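You operate a simulated robot arm through the tools that you are given. There is no shell and no other tool. Be economical: measure what you need, move in short steps, check, and stop when the job is done.

The job below is to be done with a simulated robot arm. You get a single attempt, and the scene is never put back.

## Task
Grip the black block in the vice, rub its rust off with the green pad and tray it.
Fine: lock the vice lever before rubbing; pad back; free and open the vice; white tray. Set down upright: what you pick out. What is to be rubbed or washed off counts as gone when no trace of it is left.
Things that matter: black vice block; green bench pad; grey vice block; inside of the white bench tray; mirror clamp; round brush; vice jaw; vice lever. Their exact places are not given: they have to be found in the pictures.

The check looks at the end state, three seconds after you hand in, the way a careful person would. Anything else that was tipped, shoved, dropped, spilled or broken makes it a failure.

## Robot
A 7-joint arm with a fingered hand on a trunk, on a base that drives. Base frame: it is fixed to the floor where the robot stands at the start and does not move with it; the origin is under the middle of the robot, x ahead of it, y to its left, z up; the surface under the hand at the start is at about z = 88. Units: cm, degrees, N and s.
Its first joint turns from -166.0 to 166.0 degrees. Places, roughly: inside of the white bench tray [60, 0, 90]; vice jaw [50, -20, 90]; vice lever [60, -20, 90]. Payload 4.7 kg.
Tool frame: the origin (TCP) lies between the finger pads and is the grasp point; the fingertips stand 3.6 cm ahead of it; z points along the fingers, y is the line along which they close. Largest opening 12 cm; the body of the gripper starts 4.2 cm behind the TCP. The gripper is a hand of 5 fingers: y runs from the thumb to the fingers, the wrist lies at [-1.8, -12.2, -21] in the tool frame, and closing takes about 1.5 s.
Orientation is that of the tool frame in the base frame, as a unit quaternion [x, y, z, w]. With the fingers straight down and the wrist toward the robot, the tool's x, y and z point along [0, 1, 0], [1, 0, 0] and [0, 0, -1] of the base frame.

## Interface
- The arm moves only by the tool send_rows. Its argument "increments" is a list that holds one entry, the list of rows, each a list of 6 numbers: the turn, a rotation vector about the tool's x, y, z in units of 8 degrees (1.0 is 8 degrees), then the shift along the tool's x, y, z in units of 50 mm (1.0 is 50 mm). In form: [[[rx, ry, rz, tx, ty, tz], ...]]. A call has 1 to 12 rows; each row shifts and turns the commanded pose from where the row before left it, along the tool's axes as they then stand. "hand" is the closure, from 0 (fully open) to 1 (shut), set as the call begins (left out, the last holds). A call with a number of a shift or a turn outside -1 to 1 is refused whole. Rows are played at 5 a second. More than 5 cm and 8.6 degrees between two rows, or a gripper value outside its range, and nothing of the call is played. A pose out of reach is approached as far as the arm can. The call stops where the force on the tool passes 40 N (or 10 N more than at its start, if that is more) or the arm is blocked; 0.2 s more then pass. The fingers move at their own pace (about 4.5 cm/s each) and stop on an object; they squeeze with about 31 N. The grip force told is the motor's: it shows also when the fingers shut on nothing. Time passes only in rows, and 0.2 s behind the last, so rows that do not move let the fingers close. The reply holds the time, the measured pose of the TCP, the force on the tool along the base axes, the opening and the grip force, in the units named above and with some noise, with the torque about the TCP (base axes, N m) and any sound that the robot's microphone picked up.
- Cameras (640 x 400 px; columns grow to the right, rows downward): "scene" is now at [-23.83, 6.91, 125.38]; the picture's right is [-0.13, -0.99, 0.00], its down [-0.17, 0.02, -0.99] and it looks along [0.98, -0.13, -0.17] (base axes); focal length 291 px, centre (320, 200). "wrist" rides on the gripper at [7.2, -9.1, -14.3] in the tool frame; the picture's right is [-0.80, 0.28, -0.53], its down [-0.53, -0.73, 0.42] and it looks along [-0.27, 0.62, 0.74] (tool axes); focal length 234 px, centre (320, 200).
- snapshot(camera): a new picture of that camera. No time passes.
- base_move(legs): drives the robot by 1 to 6 legs, each [ahead, turn to the left] in cm and degrees, along the robot's own axes; the way and the turn of a leg run together, so that a leg with both is an arc; at most 150 cm and 180 degrees a leg. The arm and the cameras ride along, it lands a little off, and it stops where it bumps. It gives what a move gives.
- finger_targets(index, middle, ring, little, thumb_bend, thumb_turn): sets how far each is bent, from 0 (flat) to 1 (curled in); at 0.3 the hand is open as for a grip, at 0.7 the pads meet at the TCP. One left out holds its place. A second passes; each finger stops where it meets its share of the squeeze, and holds until it gets a number again. A gripper value or a shape takes the hand back. It gives what a move gives, with no picture; readings hold the bend of each and the force on index, middle, ring, little, thumb and palm. thumb_turn goes from beside the hand (0) to across from the fingers (1), as for a grip.
- grasp_type(shape): the hand has 5 fingers and takes this shape, open, in about a second: jaw (thumb against the fingers, like two jaws); tri (thumb and two fingers); tip (a fingertip pinch); poke (one finger out to press); point (the index stretched); flat (the hand flat); cup (the hand cupped); fist (a fist). The gripper value then closes the fingers along that shape, each until it touches; the sizes above hold for jaw. It gives what a move gives, with no picture.
- head_to(pan, tilt): turns the head with the scene camera to pan (to the left, within 143 degrees either way) and tilt (down, from -29 to 69), counted from straight ahead of the robot. It gives what a move gives.
- pixel_to_xyz(camera, pixels): there is no depth. For up to 12 entries [column, row, z] of the newest picture of that camera ("zoom" is the newest enlarged one), the place [x, y] in the base frame at which the ray of that pixel passes the height z, good to about 0.2 cm. No time passes.
- enlarge(camera, box): a new picture of the part [left, top, right, bottom] of that camera's present view, enlarged. No time passes.
- sign_off(): hands the job in; it is judged then, once.

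Work in short steps. Measure before you move; look again where a grasp or a placing could have gone wrong, and mend it. You have 80 turns and 52 pictures in all, those below and enlarged ones among them. Open the gripper and draw the arm clear of the work before you hand the job in, unless the task says otherwise; then end with one line.

The tools are called by a JSON object that holds its "fn" and its "kwargs". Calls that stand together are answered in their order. send_rows: Moves the arm, as the interface text tells. Its arguments: {"type":"object","properties":{"increments":{"type":"array","items":{"type":"array","items":{"type":"array","items":{"type":"number"}}}},"hand":{"type":"number"}},"required":["increments"]} The other tools are called the same way: grasp_type (shape) gives the hand a shape; finger_targets (index, middle, ring, little, thumb_bend, thumb_turn) moves the fingers one by one; base_move (legs) drives the base; head_to (pan, tilt) turns the head that bears the scene camera; snapshot (camera) takes a picture; pixel_to_xyz (camera, pixels) gives the place at which the rays of pixels pass given heights; enlarge (camera, box) takes an enlarged picture of a part of a camera's view; sign_off () hands the job in.

At the start:

```text
time: 0.0
tool_pos: [81.9, 17.85, 129.64]
tcp_rot: [0.707, 0.707, -0.001, 0.001]
contact_force: [1.0, 0.2, 0.8]
wrist_torque: [-0.01, 0.0, 0.01]
finger_gap: 11.97
finger_force: 0.1
shape: jaw
bend: [0.3, 0.3, 0.3, 0.3, 0.3, 0.98]
finger forces: [0.0, 0.0, 0.0, 0.0, 0.0, 0.0]
robot x, y, heading: [0.07, -0.11, -0.2]
head pan, tilt: [-7.3, 9.9]
```

scene: 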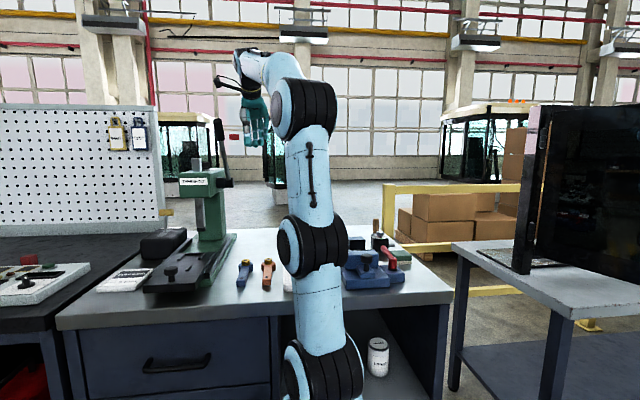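
wrist: 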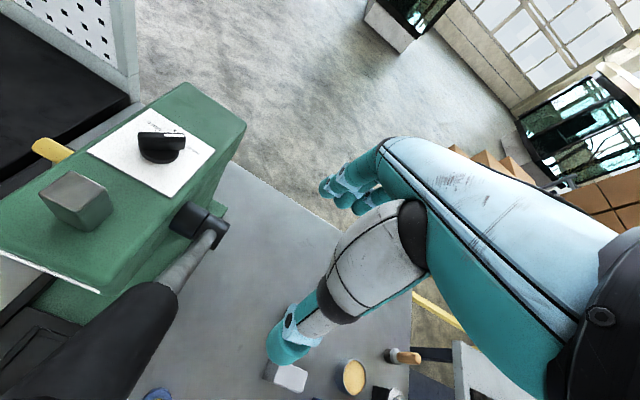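

The arm hides the middle of the bench; the vice is near pixel (370,265). I enlarge that part and the middle bench.

{"fn": "enlarge", "kwargs": {"camera": "scene", "box": [220, 210, 460, 310]}}

{"fn": "head_to", "kwargs": {"pan": -15, "tilt": 35}}

{"fn": "snapshot", "kwargs": {"camera": "scene"}}

```text
2.67 times, centred on (340, 260) of scene
```

zoom: 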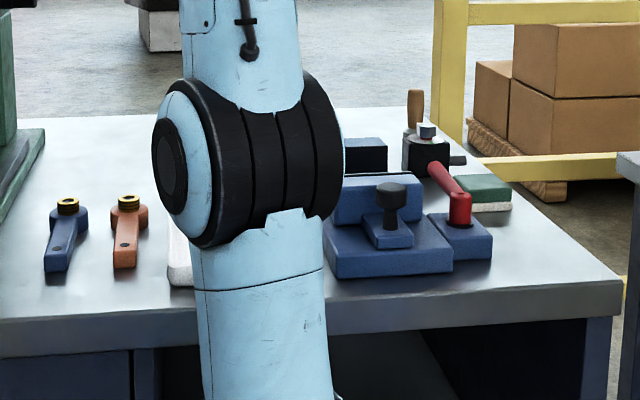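

```text
time: 0.9
tool_pos: [81.94, 17.8, 129.7]
tcp_rot: [0.707, 0.707, -0.001, 0.0]
contact_force: [-0.2, -0.2, -0.4]
wrist_torque: [0.03, 0.0, -0.01]
finger_gap: 11.94
finger_force: 0.0
shape: jaw
bend: [0.3, 0.3, 0.3, 0.3, 0.3, 0.98]
finger forces: [0.0, 0.1, 0.1, 0.0, 0.0, 0.0]
robot x, y, heading: [-0.37, -0.25, -0.0]
head pan, tilt: [-15.0, 35.0]
```

```text
48 pictures are left
```

scene: 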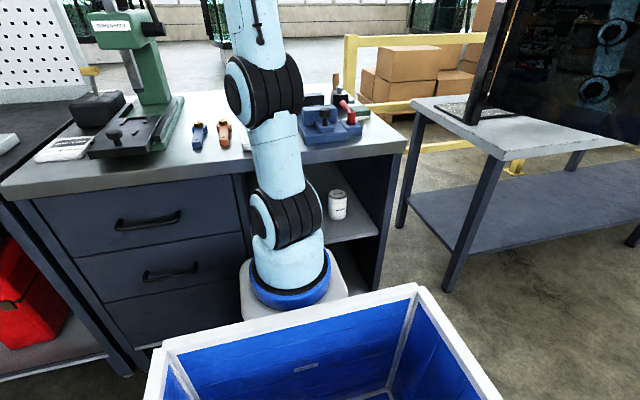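

The wrist camera is my best view. I move the hand to the right (away from the drill press), then back so that it looks over the vice.

{"fn": "send_rows", "kwargs": {"increments": [[[0, 0, 0, -0.9, 0, 0], [0, 0, 0, -0.9, 0, 0], [0, 0, 0, -0.9, 0, 0], [0, 0, 0, -0.9, 0, 0], [0, 0, 0, -0.6, -0.6, 0], [0, 0, 0, -0.6, -0.6, 0], [0, 0, 0, -0.6, -0.6, 0], [0, 0, 0, -0.6, -0.6, 0], [0, 0, 0, 0, -1, 0], [0, 0, 0, 0, -1, 0], [0, 0, 0, 0, -1, 0], [0, 0, 0, 0, -1, 0]]]}}

{"fn": "snapshot", "kwargs": {"camera": "wrist"}}

```text
time: 3.5
tool_pos: [49.84, -12.45, 129.98]
tcp_rot: [0.707, 0.707, 0.0, -0.001]
contact_force: [0.4, -1.0, -0.4]
wrist_torque: [0.1, 0.02, 0.0]
finger_gap: 11.97
finger_force: 0.0
shape: jaw
bend: [0.3, 0.3, 0.3, 0.3, 0.3, 0.98]
finger forces: [0.0, 0.1, 0.1, 0.1, 0.1, 0.1]
robot x, y, heading: [-0.25, 0.19, 0.0]
head pan, tilt: [-15.0, 35.0]
```

```text
47 pictures are left
```

wrist: 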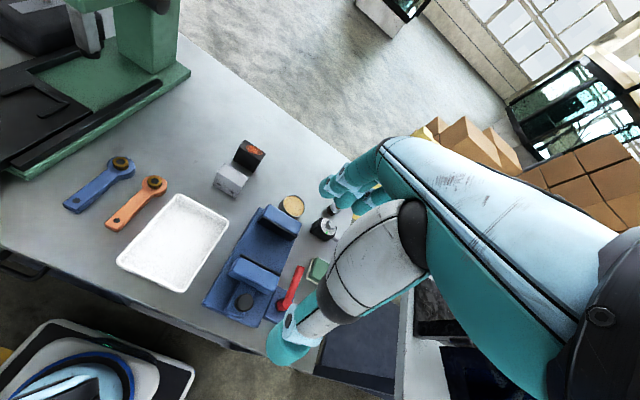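

The wrist shows the tray (180,240), vice (255,265), grey block (230,180), black block with rust (250,155), brush (292,205). I enlarge it and localise.

{"fn": "enlarge", "kwargs": {"camera": "wrist", "box": [100, 120, 360, 330]}}

{"fn": "pixel_to_xyz", "kwargs": {"camera": "wrist", "pixels": [[181, 195, 88], [228, 221, 88], [173, 291, 88], [118, 262, 88], [204, 302, 88], [255, 325, 88], [250, 155, 93], [230, 180, 92], [292, 205, 88], [315, 268, 89], [298, 270, 95], [285, 300, 92]]}}

```text
1.90 times, centred on (230, 225) of wrist
```

zoom: 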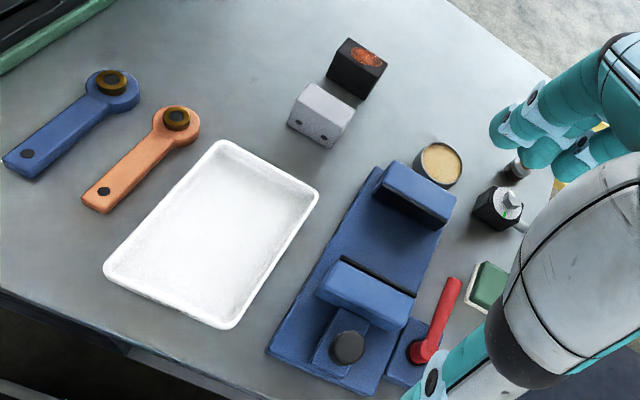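

```text
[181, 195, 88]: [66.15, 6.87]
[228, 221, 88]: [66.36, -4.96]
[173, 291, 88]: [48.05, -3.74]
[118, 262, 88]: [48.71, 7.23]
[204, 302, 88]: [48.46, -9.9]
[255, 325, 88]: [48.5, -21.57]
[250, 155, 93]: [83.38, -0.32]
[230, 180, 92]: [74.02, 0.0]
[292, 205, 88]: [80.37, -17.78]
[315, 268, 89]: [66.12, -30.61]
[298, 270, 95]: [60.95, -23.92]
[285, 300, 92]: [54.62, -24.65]
```

I lower 18 cm straight down for a closer view of vice and blocks (fingertips stay at about 108).

{"fn": "send_rows", "kwargs": {"increments": [[[0, 0, 0, -0.4, -0.6, 0.9], [0, 0, 0, -0.4, -0.6, 0.9], [0, 0, 0, -0.4, 0, 0.9], [0, 0, 0, -0.4, 0, 0.9]]]}}

{"fn": "snapshot", "kwargs": {"camera": "wrist"}}

```text
refused: row 1 steps farther than a row can; nothing moved
```

```text
45 pictures are left
```

wrist: 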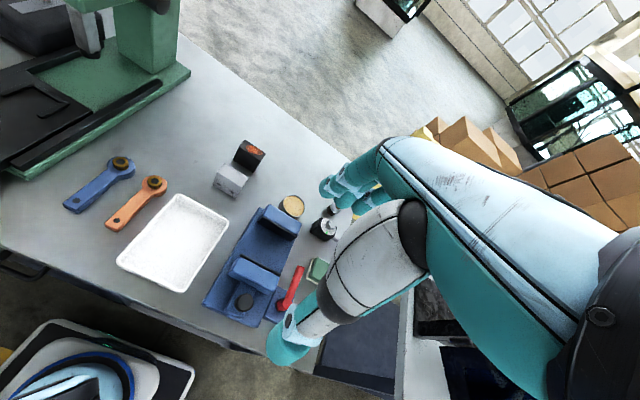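

The row step was too long, so I split it up.

{"fn": "send_rows", "kwargs": {"increments": [[[0, 0, 0, -0.3, -0.4, 0.7], [0, 0, 0, -0.3, -0.4, 0.7], [0, 0, 0, -0.3, -0.4, 0.7], [0, 0, 0, -0.4, 0, 0.8], [0, 0, 0, -0.3, 0, 0.8]]]}}

{"fn": "snapshot", "kwargs": {"camera": "wrist"}}

```text
time: 4.7
tool_pos: [44.07, -20.08, 111.36]
tcp_rot: [0.707, 0.707, -0.001, 0.0]
contact_force: [-0.5, 0.7, -0.5]
wrist_torque: [-0.02, 0.0, 0.01]
finger_gap: 11.99
finger_force: 0.0
shape: jaw
bend: [0.3, 0.3, 0.3, 0.3, 0.3, 0.98]
finger forces: [0.1, 0.0, 0.0, 0.1, 0.0, 0.0]
robot x, y, heading: [0.04, 0.08, -0.2]
head pan, tilt: [-15.0, 35.0]
```

```text
44 pictures are left
```

wrist: 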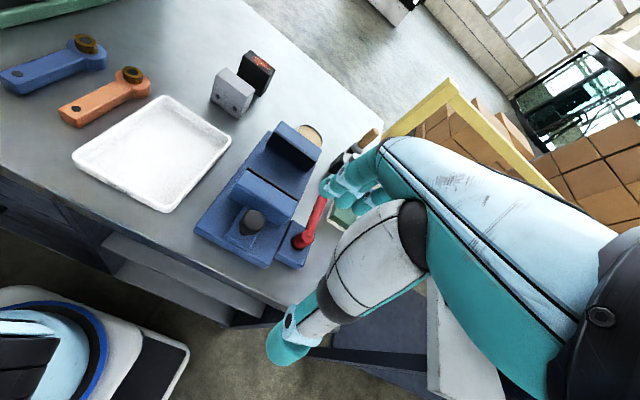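

{"fn": "enlarge", "kwargs": {"camera": "wrist", "box": [180, 40, 400, 280]}}

{"fn": "pixel_to_xyz", "kwargs": {"camera": "wrist", "pixels": [[252, 215, 94], [304, 242, 93], [322, 200, 95], [210, 100, 88], [240, 117, 88], [220, 68, 94], [255, 83, 94], [246, 50, 94], [275, 66, 94], [196, 232, 88], [239, 174, 93], [297, 200, 93]]}}

```text
1.67 times, centred on (290, 160) of wrist
```

zoom: 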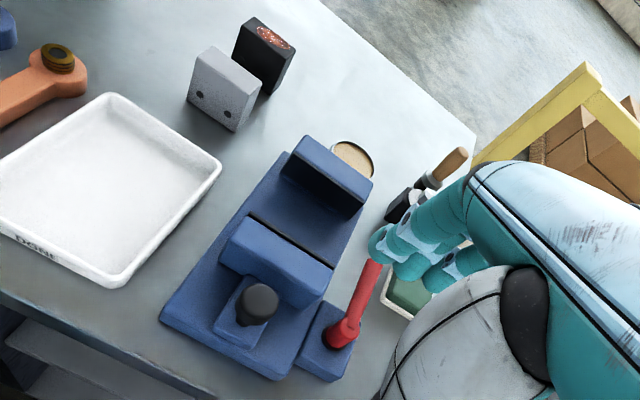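

```text
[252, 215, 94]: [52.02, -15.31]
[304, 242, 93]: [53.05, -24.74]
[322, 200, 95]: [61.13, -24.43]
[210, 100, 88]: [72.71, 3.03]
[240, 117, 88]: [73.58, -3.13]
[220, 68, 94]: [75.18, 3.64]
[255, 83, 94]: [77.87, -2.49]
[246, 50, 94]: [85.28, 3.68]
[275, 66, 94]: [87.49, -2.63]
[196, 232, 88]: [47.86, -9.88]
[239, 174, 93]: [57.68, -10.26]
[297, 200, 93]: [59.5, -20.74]
```

Now the head view for heights, since the arm has moved.

{"fn": "head_to", "kwargs": {"pan": -8, "tilt": 20}}

{"fn": "snapshot", "kwargs": {"camera": "scene"}}

```text
time: 5.5
tool_pos: [44.13, -20.12, 111.33]
tcp_rot: [0.707, 0.707, 0.001, 0.0]
contact_force: [0.5, -0.9, -0.4]
wrist_torque: [0.02, 0.02, -0.03]
finger_gap: 11.96
finger_force: 0.0
shape: jaw
bend: [0.3, 0.3, 0.3, 0.3, 0.3, 0.98]
finger forces: [0.0, 0.0, 0.0, 0.0, 0.0, 0.1]
robot x, y, heading: [0.1, -0.01, -0.0]
head pan, tilt: [-8.0, 20.0]
```

```text
42 pictures are left
```

scene: 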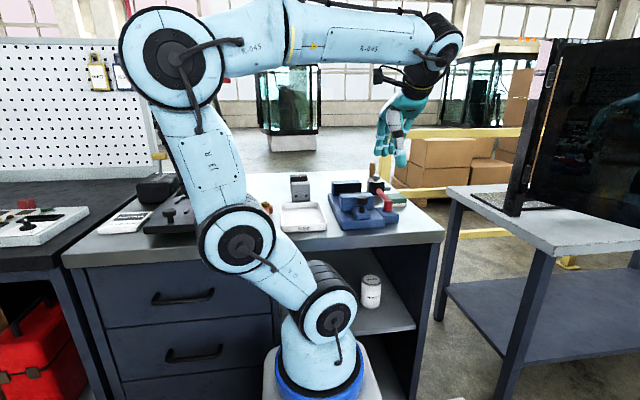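

Clear now: vice and blocks are in view at (365,205) and (300,190). I enlarge.

{"fn": "enlarge", "kwargs": {"camera": "scene", "box": [270, 155, 430, 240]}}

```text
4.00 times, centred on (350, 198) of scene
```

zoom: 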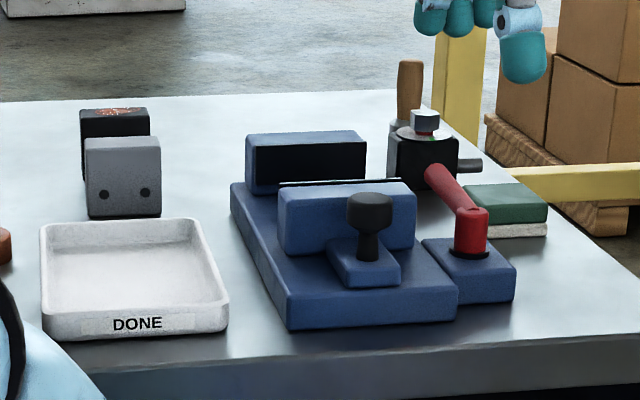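

{"fn": "pixel_to_xyz", "kwargs": {"camera": "zoom", "pixels": [[88, 217, 88], [160, 214, 88], [86, 148, 94], [160, 148, 94], [80, 138, 88], [290, 328, 88], [457, 318, 88], [290, 294, 90], [286, 255, 91], [281, 203, 96], [250, 194, 90], [254, 150, 96]]}}

{"fn": "pixel_to_xyz", "kwargs": {"camera": "zoom", "pixels": [[368, 255, 92], [368, 205, 97], [470, 255, 91], [470, 220, 95], [436, 178, 97], [520, 220, 90], [468, 200, 91], [390, 190, 88], [455, 205, 88], [425, 300, 91], [515, 270, 91], [548, 235, 88]]}}

```text
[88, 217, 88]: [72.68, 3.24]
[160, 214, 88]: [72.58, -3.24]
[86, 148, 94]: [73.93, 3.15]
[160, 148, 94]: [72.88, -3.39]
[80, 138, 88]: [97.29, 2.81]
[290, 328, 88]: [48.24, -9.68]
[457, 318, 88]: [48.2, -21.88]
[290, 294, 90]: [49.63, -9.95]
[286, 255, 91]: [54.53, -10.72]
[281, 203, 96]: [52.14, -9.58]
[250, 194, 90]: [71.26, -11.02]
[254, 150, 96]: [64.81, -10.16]
```

```text
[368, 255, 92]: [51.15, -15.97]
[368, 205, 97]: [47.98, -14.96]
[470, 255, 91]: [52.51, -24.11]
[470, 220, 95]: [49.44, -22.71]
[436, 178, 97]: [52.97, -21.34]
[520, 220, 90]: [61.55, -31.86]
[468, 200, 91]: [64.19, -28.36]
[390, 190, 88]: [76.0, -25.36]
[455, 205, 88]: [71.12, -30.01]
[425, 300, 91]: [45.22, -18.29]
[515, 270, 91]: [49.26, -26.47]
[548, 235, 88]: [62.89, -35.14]
```

{"fn": "pixel_to_xyz", "kwargs": {"camera": "zoom", "pixels": [[81, 118, 94.2], [149, 116, 94.2], [84, 109, 94.2], [146, 106, 94.2], [86, 148, 94.2], [90, 137, 94.2], [158, 135, 94.2]]}}

{"fn": "pixel_to_xyz", "kwargs": {"camera": "wrist", "pixels": [[248, 169, 95], [299, 201, 95], [275, 134, 95], [316, 156, 95], [267, 146, 90.4], [307, 172, 90.4], [302, 241, 92], [320, 197, 96], [242, 117, 88], [243, 82, 94.2]]}}

```text
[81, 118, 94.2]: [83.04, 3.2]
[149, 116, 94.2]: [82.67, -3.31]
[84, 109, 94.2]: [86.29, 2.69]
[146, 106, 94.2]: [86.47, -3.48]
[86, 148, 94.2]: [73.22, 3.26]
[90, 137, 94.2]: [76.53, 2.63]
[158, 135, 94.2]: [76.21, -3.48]
```

```text
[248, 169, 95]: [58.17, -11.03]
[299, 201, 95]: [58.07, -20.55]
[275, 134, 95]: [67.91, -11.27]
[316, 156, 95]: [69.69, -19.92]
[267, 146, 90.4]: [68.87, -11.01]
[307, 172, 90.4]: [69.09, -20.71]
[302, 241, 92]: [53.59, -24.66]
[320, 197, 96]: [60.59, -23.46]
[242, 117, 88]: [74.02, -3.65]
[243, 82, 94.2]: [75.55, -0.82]
```

Grey block spans x 72.8–76.4, black block x ≈82.8–86.4, y ≈ -3.3..3.2, top z ≈94.2; jaws' gap x 58–69, top 95. I move above the black block, narrowing the hand to about 8 cm.

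{"fn": "send_rows", "kwargs": {"increments": [[[0, 0, 0, 0.402, 0.81, 0.146], [0, 0, 0, 0.402, 0.81, 0.146], [0, 0, 0, 0.402, 0.81, 0.146], [0, 0, 0, 0.402, 0.81, 0.146], [0, 0, 0, 0.402, 0.81, 0.146], [0, 0, 0, 0.402, 0.81, 0.146], [0, 0, 0, 0.402, 0.81, 0.146], [0, 0, 0, 0.402, 0.81, 0.146], [0, 0, 0, 0.402, 0.81, 0.146], [0, 0, 0, 0.402, 0.81, 0.146], [0, 0, 0, 0, 0, 0]]], "hand": 0.3}}

{"fn": "snapshot", "kwargs": {"camera": "wrist"}}

{"fn": "enlarge", "kwargs": {"camera": "scene", "box": [270, 125, 430, 240]}}

```text
time: 7.9
tool_pos: [84.36, -0.08, 103.76]
tcp_rot: [0.707, 0.708, -0.001, 0.0]
contact_force: [-0.6, 0.5, -1.0]
wrist_torque: [-0.02, -0.02, 0.0]
finger_gap: 8.41
finger_force: 0.0
shape: jaw
bend: [0.27, 0.37, 0.35, 0.35, 0.6, 0.99]
finger forces: [0.0, 0.0, 0.0, 0.1, 0.0, 0.1]
robot x, y, heading: [0.01, -0.17, 0.1]
head pan, tilt: [-8.0, 20.0]
```

```text
40 pictures are left
```

wrist: 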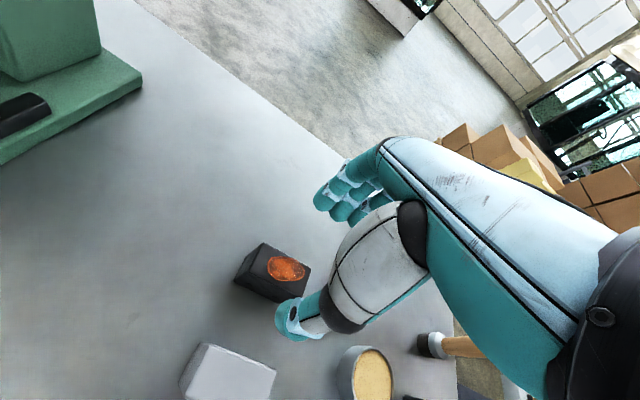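

```text
3.48 times, centred on (350, 182) of scene
```

zoom: 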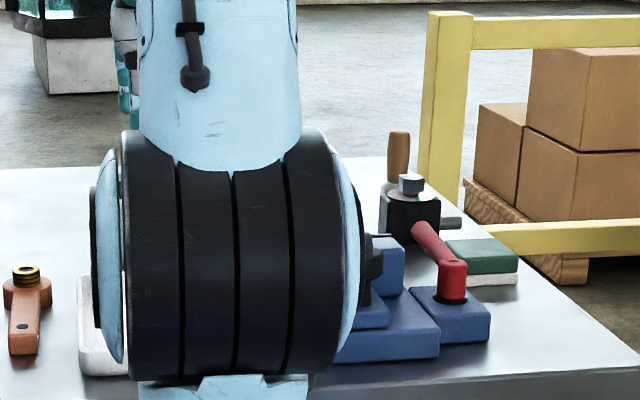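

{"fn": "pixel_to_xyz", "kwargs": {"camera": "wrist", "pixels": [[264, 243, 94.2], [311, 268, 94.2], [303, 291, 94.2], [250, 258, 94.2], [286, 269, 94.2], [234, 280, 88], [273, 302, 88], [204, 344, 94.2], [276, 371, 94.2], [365, 350, 94]]}}

{"fn": "enlarge", "kwargs": {"camera": "wrist", "box": [160, 200, 360, 325]}}

```text
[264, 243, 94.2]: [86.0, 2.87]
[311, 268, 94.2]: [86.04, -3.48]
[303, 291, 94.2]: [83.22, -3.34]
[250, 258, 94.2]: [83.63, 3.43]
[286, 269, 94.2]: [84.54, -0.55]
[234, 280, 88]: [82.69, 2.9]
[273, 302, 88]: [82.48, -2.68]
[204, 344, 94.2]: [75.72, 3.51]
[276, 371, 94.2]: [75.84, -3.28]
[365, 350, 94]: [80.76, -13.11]
```

```text
3.20 times, centred on (260, 262) of wrist
```

zoom: 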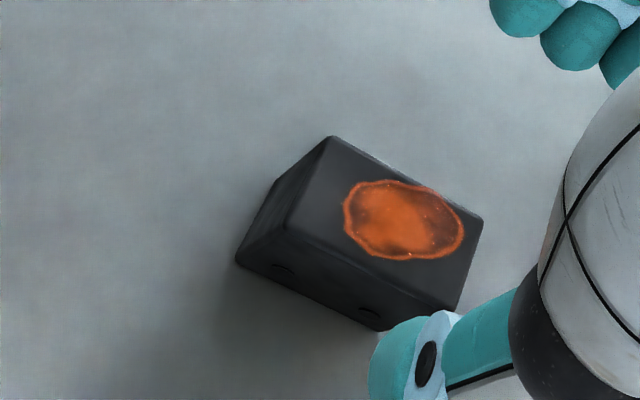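

Rust is a patch on the top face only. Block centre is (84.5, 0), TCP is right over it; I descend to z ≈ 92.8.

{"fn": "send_rows", "kwargs": {"increments": [[[0, 0, 0, 0, 0, 0.55], [0, 0, 0, 0, 0, 0.55], [0, 0, 0, 0, 0, 0.55], [0, 0, 0, 0, 0, 0.54]]]}}

{"fn": "snapshot", "kwargs": {"camera": "wrist"}}

```text
time: 8.9
tool_pos: [84.32, 0.04, 92.83]
tcp_rot: [0.707, 0.707, 0.001, 0.0]
contact_force: [0.7, -0.1, 1.0]
wrist_torque: [0.01, 0.03, 0.0]
finger_gap: 8.44
finger_force: 0.0
shape: jaw
bend: [0.27, 0.37, 0.35, 0.35, 0.6, 0.99]
finger forces: [0.0, 0.0, 0.1, 0.0, 0.0, 0.0]
robot x, y, heading: [-0.01, -0.02, -0.1]
head pan, tilt: [-8.0, 20.0]
```

```text
37 pictures are left
```

wrist: 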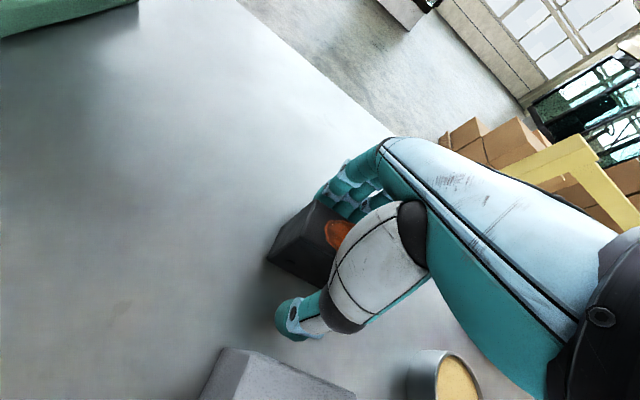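

The block lies between thumb and fingers. I close.

{"fn": "send_rows", "kwargs": {"increments": [[[0, 0, 0, 0, 0, 0], [0, 0, 0, 0, 0, 0], [0, 0, 0, 0, 0, 0], [0, 0, 0, 0, 0, 0], [0, 0, 0, 0, 0, 0], [0, 0, 0, 0, 0, 0], [0, 0, 0, 0, 0, 0], [0, 0, 0, 0, 0, 0]]], "hand": 1}}

{"fn": "snapshot", "kwargs": {"camera": "wrist"}}

```text
time: 10.7
tool_pos: [84.33, -0.06, 92.74]
tcp_rot: [0.707, 0.707, 0.0, -0.001]
contact_force: [-0.2, 0.2, 0.1]
wrist_torque: [-0.01, -0.03, 0.01]
finger_gap: 3.08
finger_force: 31.1
shape: jaw
bend: [0.73, 0.57, 0.56, 0.58, 0.74, 1.0]
finger forces: [16.1, 7.8, 3.5, 0.1, 27.3, 0.0]
robot x, y, heading: [-0.2, -0.08, -0.1]
head pan, tilt: [-8.0, 20.0]
```

```text
36 pictures are left
```

wrist: 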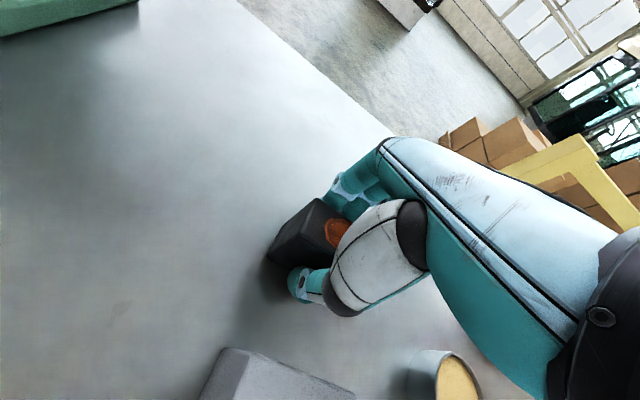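

Held with 31 N. I lift straight up and carry it toward the vice, staying high.

{"fn": "send_rows", "kwargs": {"increments": [[[0, 0, 0, 0, 0, -0.5], [0, 0, 0, 0, 0, -0.8], [0, 0, 0, 0, 0, -0.8], [0, 0, 0, 0, 0, -0.5], [0, 0, 0, -0.52, -0.63, 0], [0, 0, 0, -0.52, -0.63, 0], [0, 0, 0, -0.52, -0.63, 0], [0, 0, 0, -0.52, -0.63, 0], [0, 0, 0, -0.51, -0.63, 0], [0, 0, 0, -0.51, -0.62, 0]]]}}

{"fn": "enlarge", "kwargs": {"camera": "scene", "box": [270, 125, 430, 240]}}

{"fn": "snapshot", "kwargs": {"camera": "wrist"}}

```text
time: 12.9
tool_pos: [65.6, -15.48, 105.92]
tcp_rot: [0.707, 0.708, 0.0, -0.001]
contact_force: [-0.7, -1.2, -3.5]
wrist_torque: [0.0, -0.02, 0.02]
finger_gap: 3.02
finger_force: 30.9
shape: jaw
bend: [0.73, 0.57, 0.57, 0.58, 0.75, 1.0]
finger forces: [16.7, 7.6, 3.5, 0.1, 27.9, 0.0]
robot x, y, heading: [-0.35, -0.02, 0.1]
head pan, tilt: [-8.0, 20.0]
```

```text
3.48 times, centred on (350, 182) of scene
```

zoom: 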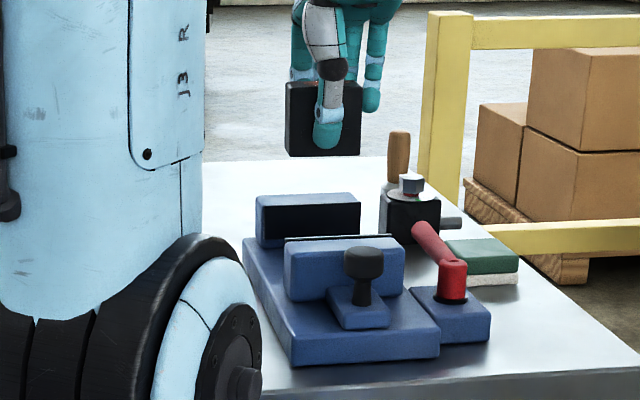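

```text
34 pictures are left
```

wrist: 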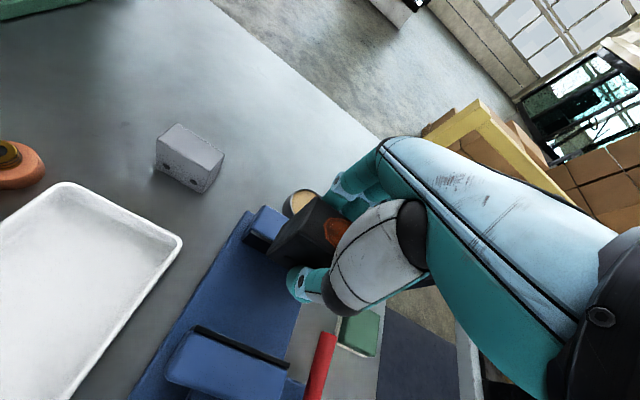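

{"fn": "pixel_to_xyz", "kwargs": {"camera": "wrist", "pixels": [[200, 325, 95], [290, 364, 95], [246, 230, 95], [243, 246, 90.4], [262, 207, 95], [345, 350, 89], [360, 320, 90.5]]}}

{"fn": "pixel_to_xyz", "kwargs": {"camera": "zoom", "pixels": [[257, 200, 95], [258, 247, 90.4], [362, 240, 90.4], [285, 243, 95], [287, 300, 90.4], [298, 235, 95], [385, 233, 95]]}}

```text
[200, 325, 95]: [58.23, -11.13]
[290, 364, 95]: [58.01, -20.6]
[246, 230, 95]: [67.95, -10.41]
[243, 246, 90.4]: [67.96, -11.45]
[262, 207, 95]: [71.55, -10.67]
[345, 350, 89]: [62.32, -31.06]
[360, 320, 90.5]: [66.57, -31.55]
```

```text
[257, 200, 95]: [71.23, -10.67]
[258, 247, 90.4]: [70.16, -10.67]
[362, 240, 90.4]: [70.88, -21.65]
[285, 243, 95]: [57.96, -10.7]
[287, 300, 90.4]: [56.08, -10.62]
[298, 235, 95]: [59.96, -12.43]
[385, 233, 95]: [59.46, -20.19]
```

Jaw gap is x 58.2–≈68.3. I shift the block to x = 64 and lower it to just above the vice bed.

{"fn": "send_rows", "kwargs": {"increments": [[[0, 0, 0, 0, -0.32, 0], [0, 0, 0, 0, 0, 0.5], [0, 0, 0, 0, 0, 0.5], [0, 0, 0, 0, 0, 0.5], [0, 0, 0, 0, 0, 0.5]]]}}

{"fn": "enlarge", "kwargs": {"camera": "scene", "box": [290, 145, 420, 230]}}

{"fn": "snapshot", "kwargs": {"camera": "wrist"}}

```text
time: 14.1
tool_pos: [63.99, -15.71, 97.64]
tcp_rot: [0.708, 0.706, 0.004, 0.012]
contact_force: [-11.6, 6.0, 15.0]
wrist_torque: [-0.12, -0.44, 0.09]
finger_gap: 3.04
finger_force: 30.8
shape: jaw
bend: [0.74, 0.59, 0.63, 0.58, 0.74, 0.98]
finger forces: [15.5, 39.9, 1.6, 0.0, 34.1, 0.1]
robot x, y, heading: [0.33, 0.02, 0.0]
head pan, tilt: [-8.0, 20.0]
stopped in row 5: the force on the tool passed its limit at 55 N (the readings are from after the stop); the commanded pose is now the measured one
```

```text
4.71 times, centred on (355, 188) of scene
```

zoom: 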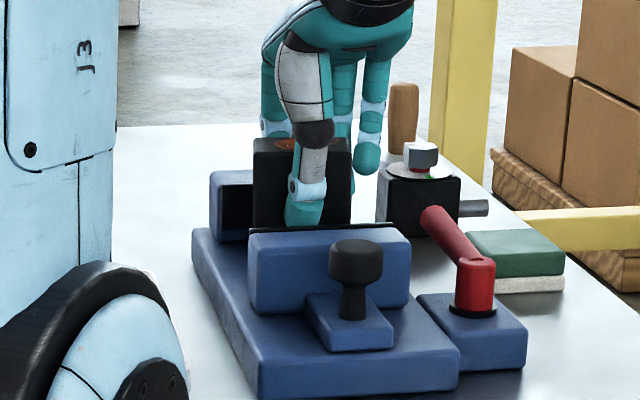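

```text
32 pictures are left
```

wrist: 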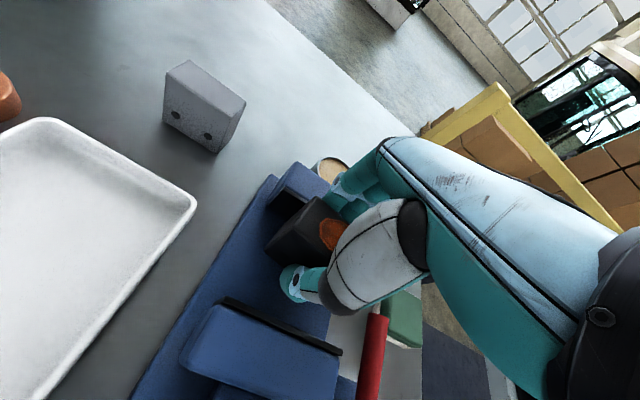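

The middle finger met the rear jaw's top. I check the thumb's room before the front jaw.

{"fn": "pixel_to_xyz", "kwargs": {"camera": "wrist", "pixels": [[279, 290, 95], [290, 303, 95], [224, 299, 95], [340, 352, 95], [282, 209, 95], [330, 238, 95], [270, 247, 92.9]]}}

{"fn": "enlarge", "kwargs": {"camera": "wrist", "box": [200, 130, 420, 370]}}

```text
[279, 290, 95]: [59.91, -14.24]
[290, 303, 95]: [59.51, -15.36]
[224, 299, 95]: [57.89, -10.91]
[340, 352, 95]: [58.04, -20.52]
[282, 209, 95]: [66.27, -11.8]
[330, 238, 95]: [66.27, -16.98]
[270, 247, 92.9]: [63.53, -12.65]
```

```text
1.67 times, centred on (310, 250) of wrist
```

zoom: 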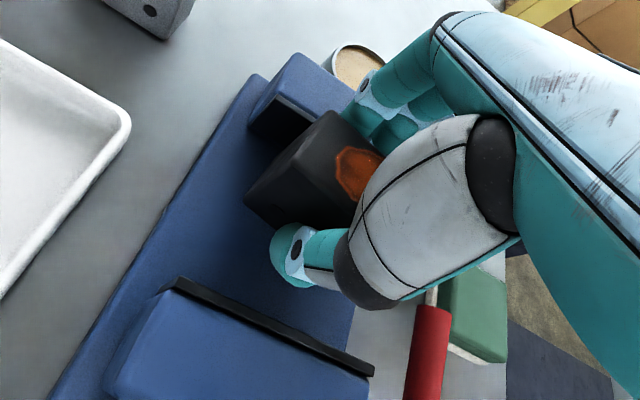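

I lift a bit, shift 1.2 cm toward the front jaw, straighten the slight tilt and lower gently.

{"fn": "send_rows", "kwargs": {"increments": [[[0, 0, 0, 0, 0, -0.3], [0, 0, 0, 0.04, -0.24, 0], [0, 0, 0, 0, 0, 0.3], [0, 0, 0, 0, 0, 0.2], [0, 0, 0, 0, 0, 0.2]]]}}

```text
time: 15.3
tool_pos: [62.75, -15.84, 96.16]
tcp_rot: [0.707, 0.707, 0.004, 0.015]
contact_force: [-22.7, 3.5, 10.5]
wrist_torque: [-0.15, -0.5, -0.19]
finger_gap: 2.86
finger_force: 31.1
shape: jaw
bend: [0.73, 0.61, 0.63, 0.58, 0.74, 0.98]
finger forces: [15.0, 48.2, 0.0, 0.0, 37.5, 0.1]
robot x, y, heading: [-0.18, -0.17, 0.1]
head pan, tilt: [-8.0, 20.0]
stopped in row 5: the force on the tool passed its limit at 42 N (the readings are from after the stop); the commanded pose is now the measured one
```

Nearly down (block bottom ≈ 91.4), but still leaning on the rear jaw. I back off slightly, undo the 1.5° tilt, shift another 0.6 cm and go on.

{"fn": "send_rows", "kwargs": {"increments": [[[0, 0, 0, 0, -0.06, -0.1], [0.19, 0.11, 0, 0, -0.08, 0], [0, 0, 0, 0, 0, 0.1], [0, 0, 0, 0, 0, 0.1]]]}}

{"fn": "snapshot", "kwargs": {"camera": "wrist"}}

{"fn": "enlarge", "kwargs": {"camera": "scene", "box": [290, 145, 420, 230]}}

```text
time: 16.3
tool_pos: [62.25, -15.95, 96.06]
tcp_rot: [0.708, 0.706, 0.001, 0.004]
contact_force: [6.2, -0.4, 35.3]
wrist_torque: [-0.14, -0.24, -0.25]
finger_gap: 2.59
finger_force: 30.7
shape: jaw
bend: [0.73, 0.58, 0.61, 0.58, 0.76, 0.98]
finger forces: [22.1, 50.1, 3.3, 0.0, 77.8, 0.0]
robot x, y, heading: [-0.44, -0.22, -0.0]
head pan, tilt: [-8.0, 20.0]
```

```text
30 pictures are left
```

wrist: 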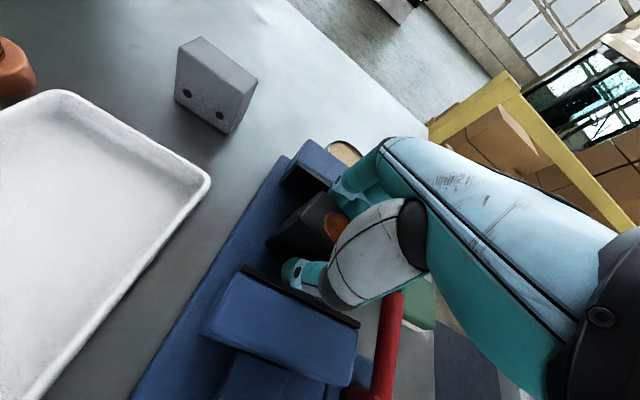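

```text
4.71 times, centred on (355, 188) of scene
```

zoom: 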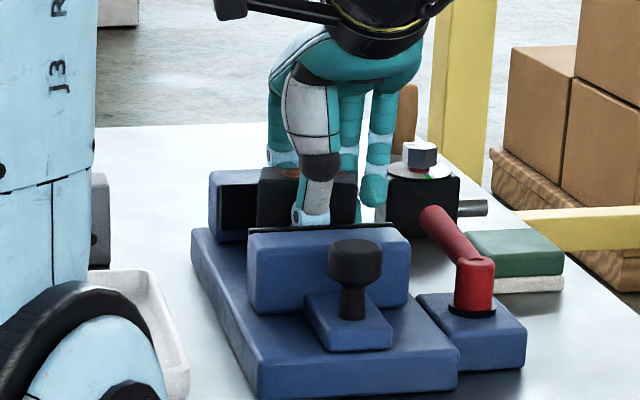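

{"fn": "pixel_to_xyz", "kwargs": {"camera": "zoom", "pixels": [[262, 180, 97], [262, 180, 96.5], [262, 168, 97], [262, 168, 96.5], [262, 168, 98], [254, 233, 95]]}}

{"fn": "enlarge", "kwargs": {"camera": "wrist", "box": [230, 130, 390, 330]}}

```text
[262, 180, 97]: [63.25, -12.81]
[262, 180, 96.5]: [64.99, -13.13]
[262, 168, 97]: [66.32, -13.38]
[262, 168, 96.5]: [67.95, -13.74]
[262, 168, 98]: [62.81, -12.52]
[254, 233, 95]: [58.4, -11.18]
```

```text
2.00 times, centred on (310, 230) of wrist
```

zoom: 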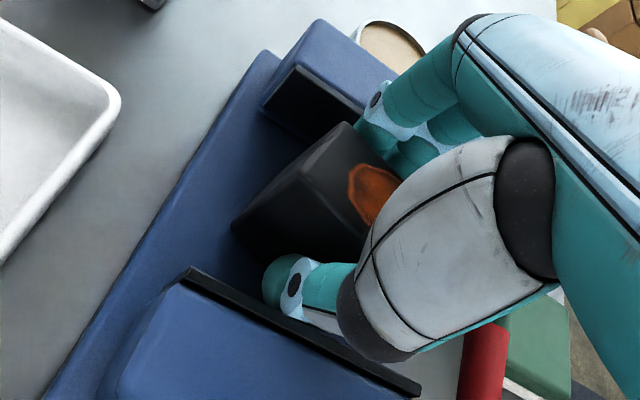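

Thumb and middle finger are wedged with the block about 1 cm above the bed, upright and confined between the jaws. I loosen thumb and index a little so that it settles onto the bed.

{"fn": "finger_targets", "kwargs": {"thumb_bend": 0.71, "index": 0.66, "middle": 0.54, "ring": 0.54}}

{"fn": "enlarge", "kwargs": {"camera": "wrist", "box": [230, 130, 390, 330]}}

```text
time: 17.3
tool_pos: [62.13, -15.8, 95.73]
tcp_rot: [0.708, 0.706, 0.0, 0.001]
contact_force: [-17.1, 1.3, 38.7]
wrist_torque: [-0.16, -1.21, -0.53]
finger_gap: 3.45
finger_force: 29.1
shape: fingers
bend: [0.56, 0.59, 0.54, 0.58, 0.66, 0.99]
finger forces: [10.5, 33.8, 0.0, 0.0, 13.7, 0.1]
robot x, y, heading: [-0.09, -0.29, 0.0]
head pan, tilt: [-8.0, 20.0]
```

```text
2.00 times, centred on (310, 230) of wrist
```

zoom: 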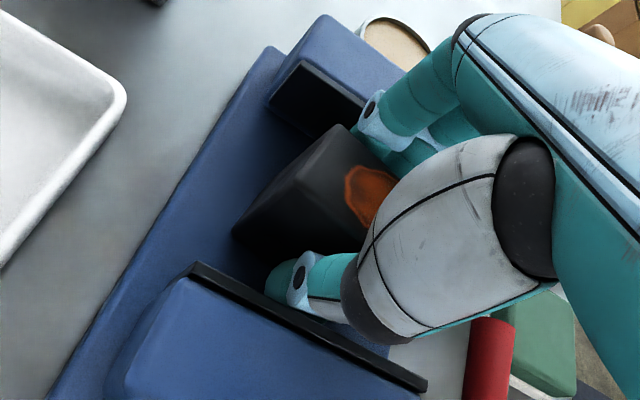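

Still pressing down with 39 N, mostly the middle finger on the rear jaw. I raise 0.6 cm and see whether the block stays.

{"fn": "send_rows", "kwargs": {"increments": [[[0, 0, 0, 0, 0, -0.06], [0, 0, 0, 0, 0, -0.06]]]}}

{"fn": "finger_targets", "kwargs": {"thumb_bend": 0.64, "index": 0.52, "middle": 0.54}}

{"fn": "enlarge", "kwargs": {"camera": "wrist", "box": [230, 130, 390, 330]}}

```text
time: 17.9
tool_pos: [62.11, -15.91, 96.04]
tcp_rot: [0.708, 0.706, -0.001, -0.004]
contact_force: [-14.6, -1.7, 4.7]
wrist_torque: [-0.04, -0.11, -0.35]
finger_gap: 3.49
finger_force: 19.0
shape: fingers
bend: [0.58, 0.59, 0.54, 0.58, 0.64, 1.0]
finger forces: [7.6, 19.2, 0.0, 0.0, 12.1, 0.0]
robot x, y, heading: [0.05, 0.26, -0.2]
head pan, tilt: [-8.0, 20.0]
```

```text
time: 18.9
tool_pos: [62.29, -15.96, 96.18]
tcp_rot: [0.708, 0.707, 0.0, -0.002]
contact_force: [-12.2, 0.8, -3.8]
wrist_torque: [0.02, 0.05, -0.13]
finger_gap: 4.5
finger_force: 10.2
shape: fingers
bend: [0.52, 0.59, 0.54, 0.58, 0.61, 1.0]
finger forces: [0.0, 16.0, 0.1, 0.0, 4.0, 0.1]
robot x, y, heading: [-0.12, -0.08, -0.2]
head pan, tilt: [-8.0, 20.0]
```

```text
2.00 times, centred on (310, 230) of wrist
```

zoom: 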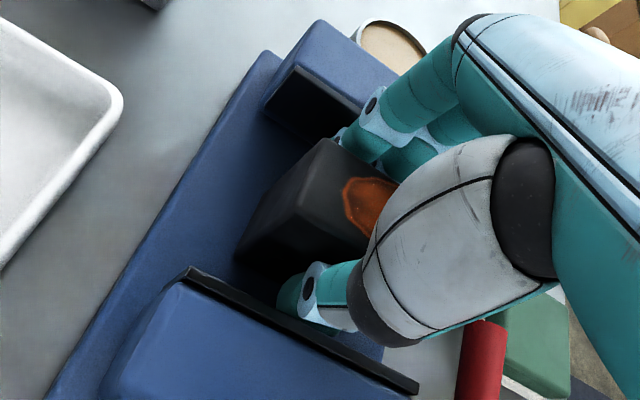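

Index no longer touches the block. I raise 1.5 cm slowly and look.

{"fn": "send_rows", "kwargs": {"increments": [[[0, 0, 0, 0, 0, -0.1], [0, 0, 0, 0, 0, -0.1], [0, 0, 0, 0, 0, -0.1]]]}}

{"fn": "snapshot", "kwargs": {"camera": "wrist"}}

```text
time: 19.7
tool_pos: [62.14, -15.72, 97.8]
tcp_rot: [0.708, 0.706, 0.001, -0.001]
contact_force: [-1.5, 0.1, -0.5]
wrist_torque: [0.0, 0.0, 0.0]
finger_gap: 4.14
finger_force: 0.0
shape: fingers
bend: [0.52, 0.54, 0.54, 0.58, 0.63, 1.0]
finger forces: [0.0, 0.1, 0.1, 0.0, 1.0, 0.1]
robot x, y, heading: [-0.28, 0.09, -0.0]
head pan, tilt: [-8.0, 20.0]
```

```text
25 pictures are left
```

wrist: 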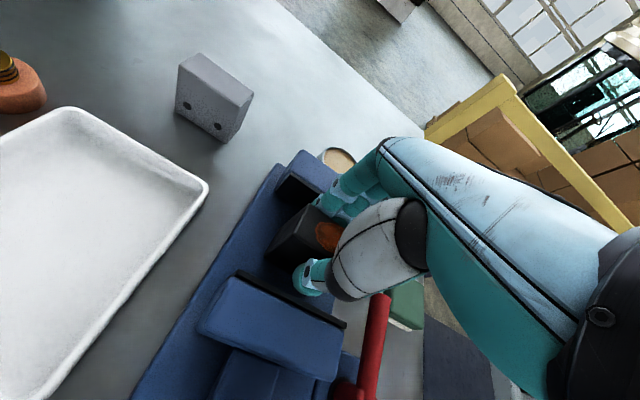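

All forces zero: the block stays in the vice. I rise clear and back off for a full view.

{"fn": "send_rows", "kwargs": {"increments": [[[0, 0, 0, 0, 0, -0.4], [0, 0, 0, 0, 0, -0.8], [0, 0, 0, 0, 0, -0.8], [0, 0, 0, 0, -0.5, -0.8], [0, 0, 0, 0, -0.8, 0], [0, 0, 0, 0, -0.8, 0]]], "hand": 0.3}}

{"fn": "enlarge", "kwargs": {"camera": "scene", "box": [290, 145, 420, 230]}}

{"fn": "snapshot", "kwargs": {"camera": "wrist"}}

```text
time: 21.1
tool_pos: [51.86, -15.73, 111.68]
tcp_rot: [0.707, 0.707, 0.0, -0.002]
contact_force: [1.4, 0.3, -1.3]
wrist_torque: [0.03, 0.02, 0.03]
finger_gap: 8.38
finger_force: 0.0
shape: jaw
bend: [0.27, 0.37, 0.35, 0.35, 0.6, 0.99]
finger forces: [0.0, 0.1, 0.0, 0.0, 0.1, 0.0]
robot x, y, heading: [0.15, -0.11, -0.2]
head pan, tilt: [-8.0, 20.0]
```

```text
4.71 times, centred on (355, 188) of scene
```

zoom: 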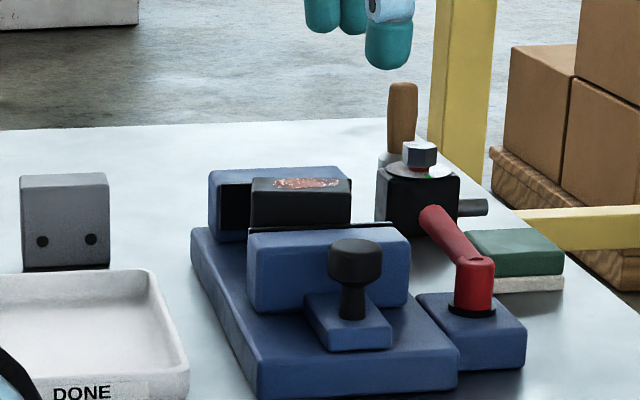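

```text
23 pictures are left
```

wrist: 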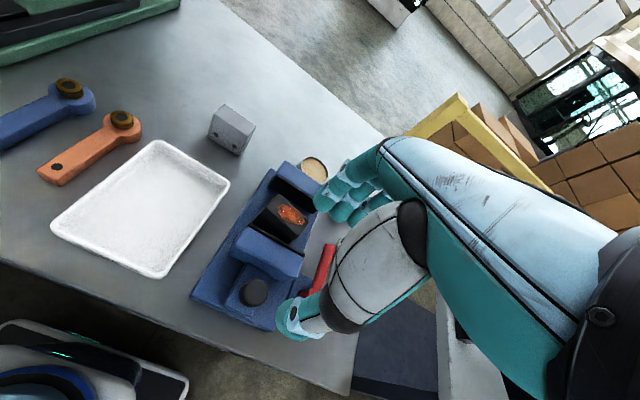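

The block stands upright in the gap. Now I measure the knob, jaw and lever.

{"fn": "pixel_to_xyz", "kwargs": {"camera": "zoom", "pixels": [[352, 318, 91.5], [355, 247, 96.5], [355, 247, 97.5], [328, 262, 96.5], [384, 262, 96.5], [473, 312, 91], [473, 265, 95.5], [432, 213, 98], [432, 213, 100]]}}

{"fn": "pixel_to_xyz", "kwargs": {"camera": "wrist", "pixels": [[254, 290, 96.5], [254, 290, 97.5], [254, 290, 95.5], [329, 250, 96], [329, 250, 98], [329, 250, 100], [262, 208, 96.7], [304, 232, 96.7]]}}

```text
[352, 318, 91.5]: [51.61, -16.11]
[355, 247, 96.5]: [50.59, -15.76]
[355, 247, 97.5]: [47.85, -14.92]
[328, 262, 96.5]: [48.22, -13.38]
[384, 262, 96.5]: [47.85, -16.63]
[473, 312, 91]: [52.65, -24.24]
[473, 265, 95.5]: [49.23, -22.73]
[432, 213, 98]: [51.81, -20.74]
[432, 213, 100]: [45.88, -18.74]
```

```text
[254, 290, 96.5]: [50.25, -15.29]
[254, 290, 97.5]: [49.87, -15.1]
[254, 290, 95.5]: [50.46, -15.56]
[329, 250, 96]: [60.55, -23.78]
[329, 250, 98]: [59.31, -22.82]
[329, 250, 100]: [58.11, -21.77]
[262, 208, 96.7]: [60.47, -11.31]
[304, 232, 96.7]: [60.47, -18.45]
```

Knob sits at (50.4,-15.6), z 94–96.5. I close the hand, go in front of the knob (x 43) and lower to z 96 to push it.

{"fn": "send_rows", "kwargs": {"increments": [[[0, 0, 0, 0.12, -0.9, 0], [0, 0, 0, 0.12, -0.9, 0], [0, 0, 0, 0, 0, 0.5], [0, 0, 0, 0, 0, 0.7], [0, 0, 0, 0, 0, 0.7], [0, 0, 0, 0, 0, 0.7], [0, 0, 0, 0, 0, 0.54]]], "hand": 1}}

{"fn": "snapshot", "kwargs": {"camera": "wrist"}}

```text
time: 22.7
tool_pos: [42.79, -14.52, 96.06]
tcp_rot: [0.708, 0.706, 0.0, 0.0]
contact_force: [0.9, -0.8, -0.9]
wrist_torque: [0.01, -0.01, -0.02]
finger_gap: 0.0
finger_force: 31.0
shape: jaw
bend: [0.7, 0.7, 0.7, 0.7, 0.53, 1.0]
finger forces: [0.0, 0.0, 0.0, 0.0, 0.1, 0.0]
robot x, y, heading: [-0.12, -0.17, 0.0]
head pan, tilt: [-8.0, 20.0]
```

```text
22 pictures are left
```

wrist: 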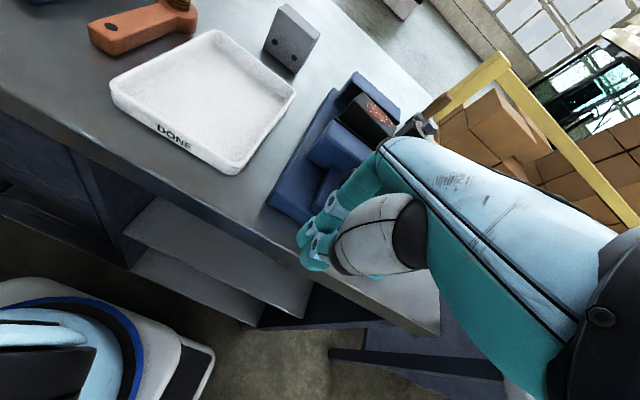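

I now push ahead in short steps along +x.

{"fn": "send_rows", "kwargs": {"increments": [[[0, 0, 0, 0, 0.4, 0], [0, 0, 0, 0, 0.3, 0], [0, 0, 0, 0, 0.3, 0], [0, 0, 0, 0, 0.2, 0], [0, 0, 0, 0, 0.2, 0], [0, 0, 0, 0, 0.2, 0]]]}}

{"fn": "enlarge", "kwargs": {"camera": "scene", "box": [290, 145, 420, 230]}}

```text
time: 24.1
tool_pos: [50.61, -14.81, 96.25]
tcp_rot: [0.709, 0.705, 0.001, 0.0]
contact_force: [-17.0, -2.3, 15.3]
wrist_torque: [-0.17, -0.67, -0.31]
finger_gap: 0.0
finger_force: 31.3
shape: jaw
bend: [0.7, 0.7, 0.7, 0.7, 0.53, 1.0]
finger forces: [0.0, 22.4, 0.0, 0.0, 0.0, 0.0]
robot x, y, heading: [0.19, 0.03, 0.1]
head pan, tilt: [-8.0, 20.0]
```

```text
4.71 times, centred on (355, 188) of scene
```

zoom: 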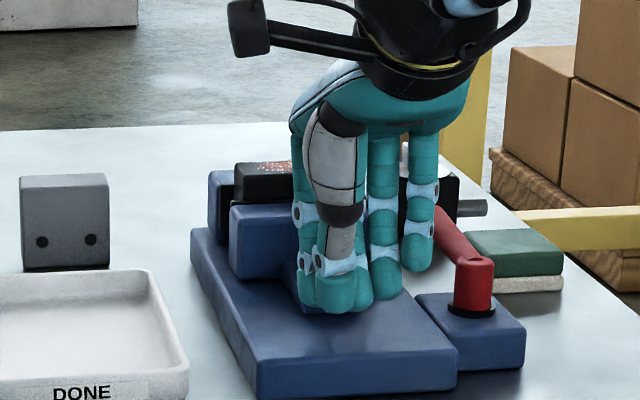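

The jaw slides along (its front-left corner moved from (250,235) to (232,207)). I keep pushing until it stops.

{"fn": "send_rows", "kwargs": {"increments": [[[0, 0, 0, 0, 0.16, 0], [0, 0, 0, 0, 0.16, 0], [0, 0, 0, 0, 0.16, 0], [0, 0, 0, 0, 0.16, 0], [0, 0, 0, 0, 0.16, 0], [0, 0, 0, 0, 0.16, 0], [0, 0, 0, 0, 0.16, 0]]]}}

{"fn": "enlarge", "kwargs": {"camera": "scene", "box": [290, 145, 420, 230]}}

```text
time: 24.7
tool_pos: [51.8, -14.74, 96.3]
tcp_rot: [0.709, 0.705, -0.001, 0.002]
contact_force: [-26.9, -2.9, 13.4]
wrist_torque: [-0.18, -0.54, -0.41]
finger_gap: 0.0
finger_force: 31.0
shape: jaw
bend: [0.7, 0.7, 0.7, 0.7, 0.54, 1.0]
finger forces: [0.0, 35.2, 0.0, 0.0, 0.0, 0.1]
robot x, y, heading: [-0.26, -0.03, 0.0]
head pan, tilt: [-8.0, 20.0]
stopped in row 2: the force on the tool passed its limit at 44 N (the readings are from after the stop); the commanded pose is now the measured one
```

```text
4.71 times, centred on (355, 188) of scene
```

zoom: 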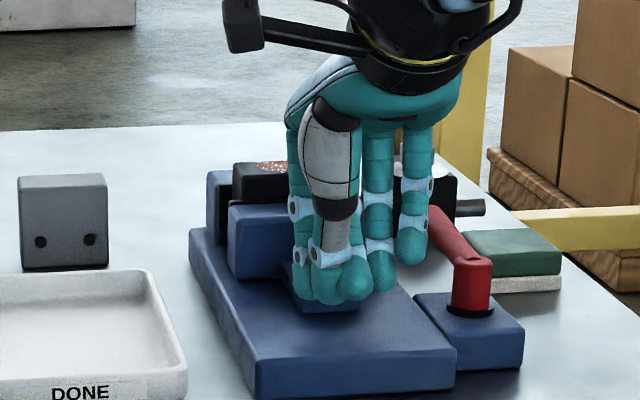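

{"fn": "pixel_to_xyz", "kwargs": {"camera": "zoom", "pixels": [[230, 207, 95], [233, 172, 96.7], [236, 162, 96.7], [230, 275, 90.4], [208, 187, 95]]}}

{"fn": "enlarge", "kwargs": {"camera": "wrist", "box": [220, 30, 460, 270]}}

```text
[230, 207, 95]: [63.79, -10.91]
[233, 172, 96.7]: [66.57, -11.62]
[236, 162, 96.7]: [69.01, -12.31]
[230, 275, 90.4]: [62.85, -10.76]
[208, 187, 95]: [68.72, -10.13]
```

```text
1.67 times, centred on (340, 150) of wrist
```

zoom: 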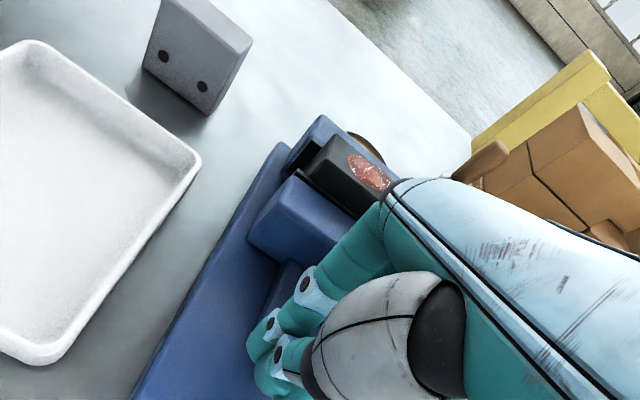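

Jaw meets the block; I raise 0.3 cm to unload the fingertips from the plate and push again to close any gap left at the rear jaw.

{"fn": "send_rows", "kwargs": {"increments": [[[0, 0, 0, 0, -0.05, -0.06], [0, 0, 0, 0, 0.1, 0], [0, 0, 0, 0, 0.1, 0], [0, 0, 0, 0, 0.1, 0], [0, 0, 0, 0, 0.1, 0], [0, 0, 0, 0, 0.1, 0], [0, 0, 0, 0, 0.1, 0]]]}}

{"fn": "enlarge", "kwargs": {"camera": "wrist", "box": [280, 70, 400, 170]}}

```text
time: 25.5
tool_pos: [52.23, -14.8, 96.65]
tcp_rot: [0.708, 0.707, -0.002, 0.004]
contact_force: [-25.1, 1.3, 17.3]
wrist_torque: [-0.2, -0.34, -0.28]
finger_gap: 0.02
finger_force: 31.4
shape: jaw
bend: [0.7, 0.7, 0.7, 0.7, 0.54, 1.0]
finger forces: [0.0, 38.8, 0.0, 0.0, 0.0, 0.1]
robot x, y, heading: [0.04, 0.32, -0.2]
head pan, tilt: [-8.0, 20.0]
stopped in row 4: the force on the tool passed its limit at 43 N (the readings are from after the stop); the commanded pose is now the measured one
```

```text
4.00 times, centred on (340, 120) of wrist
```

zoom: 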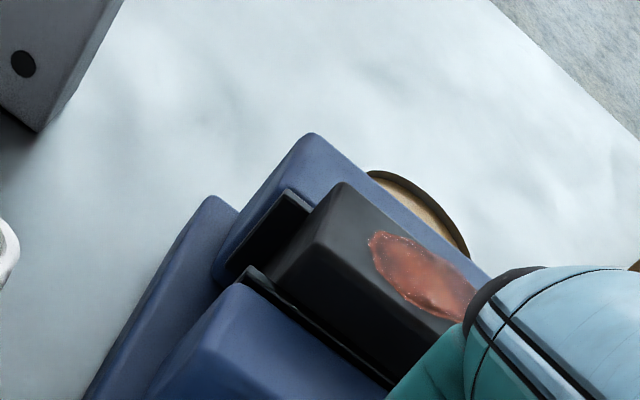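

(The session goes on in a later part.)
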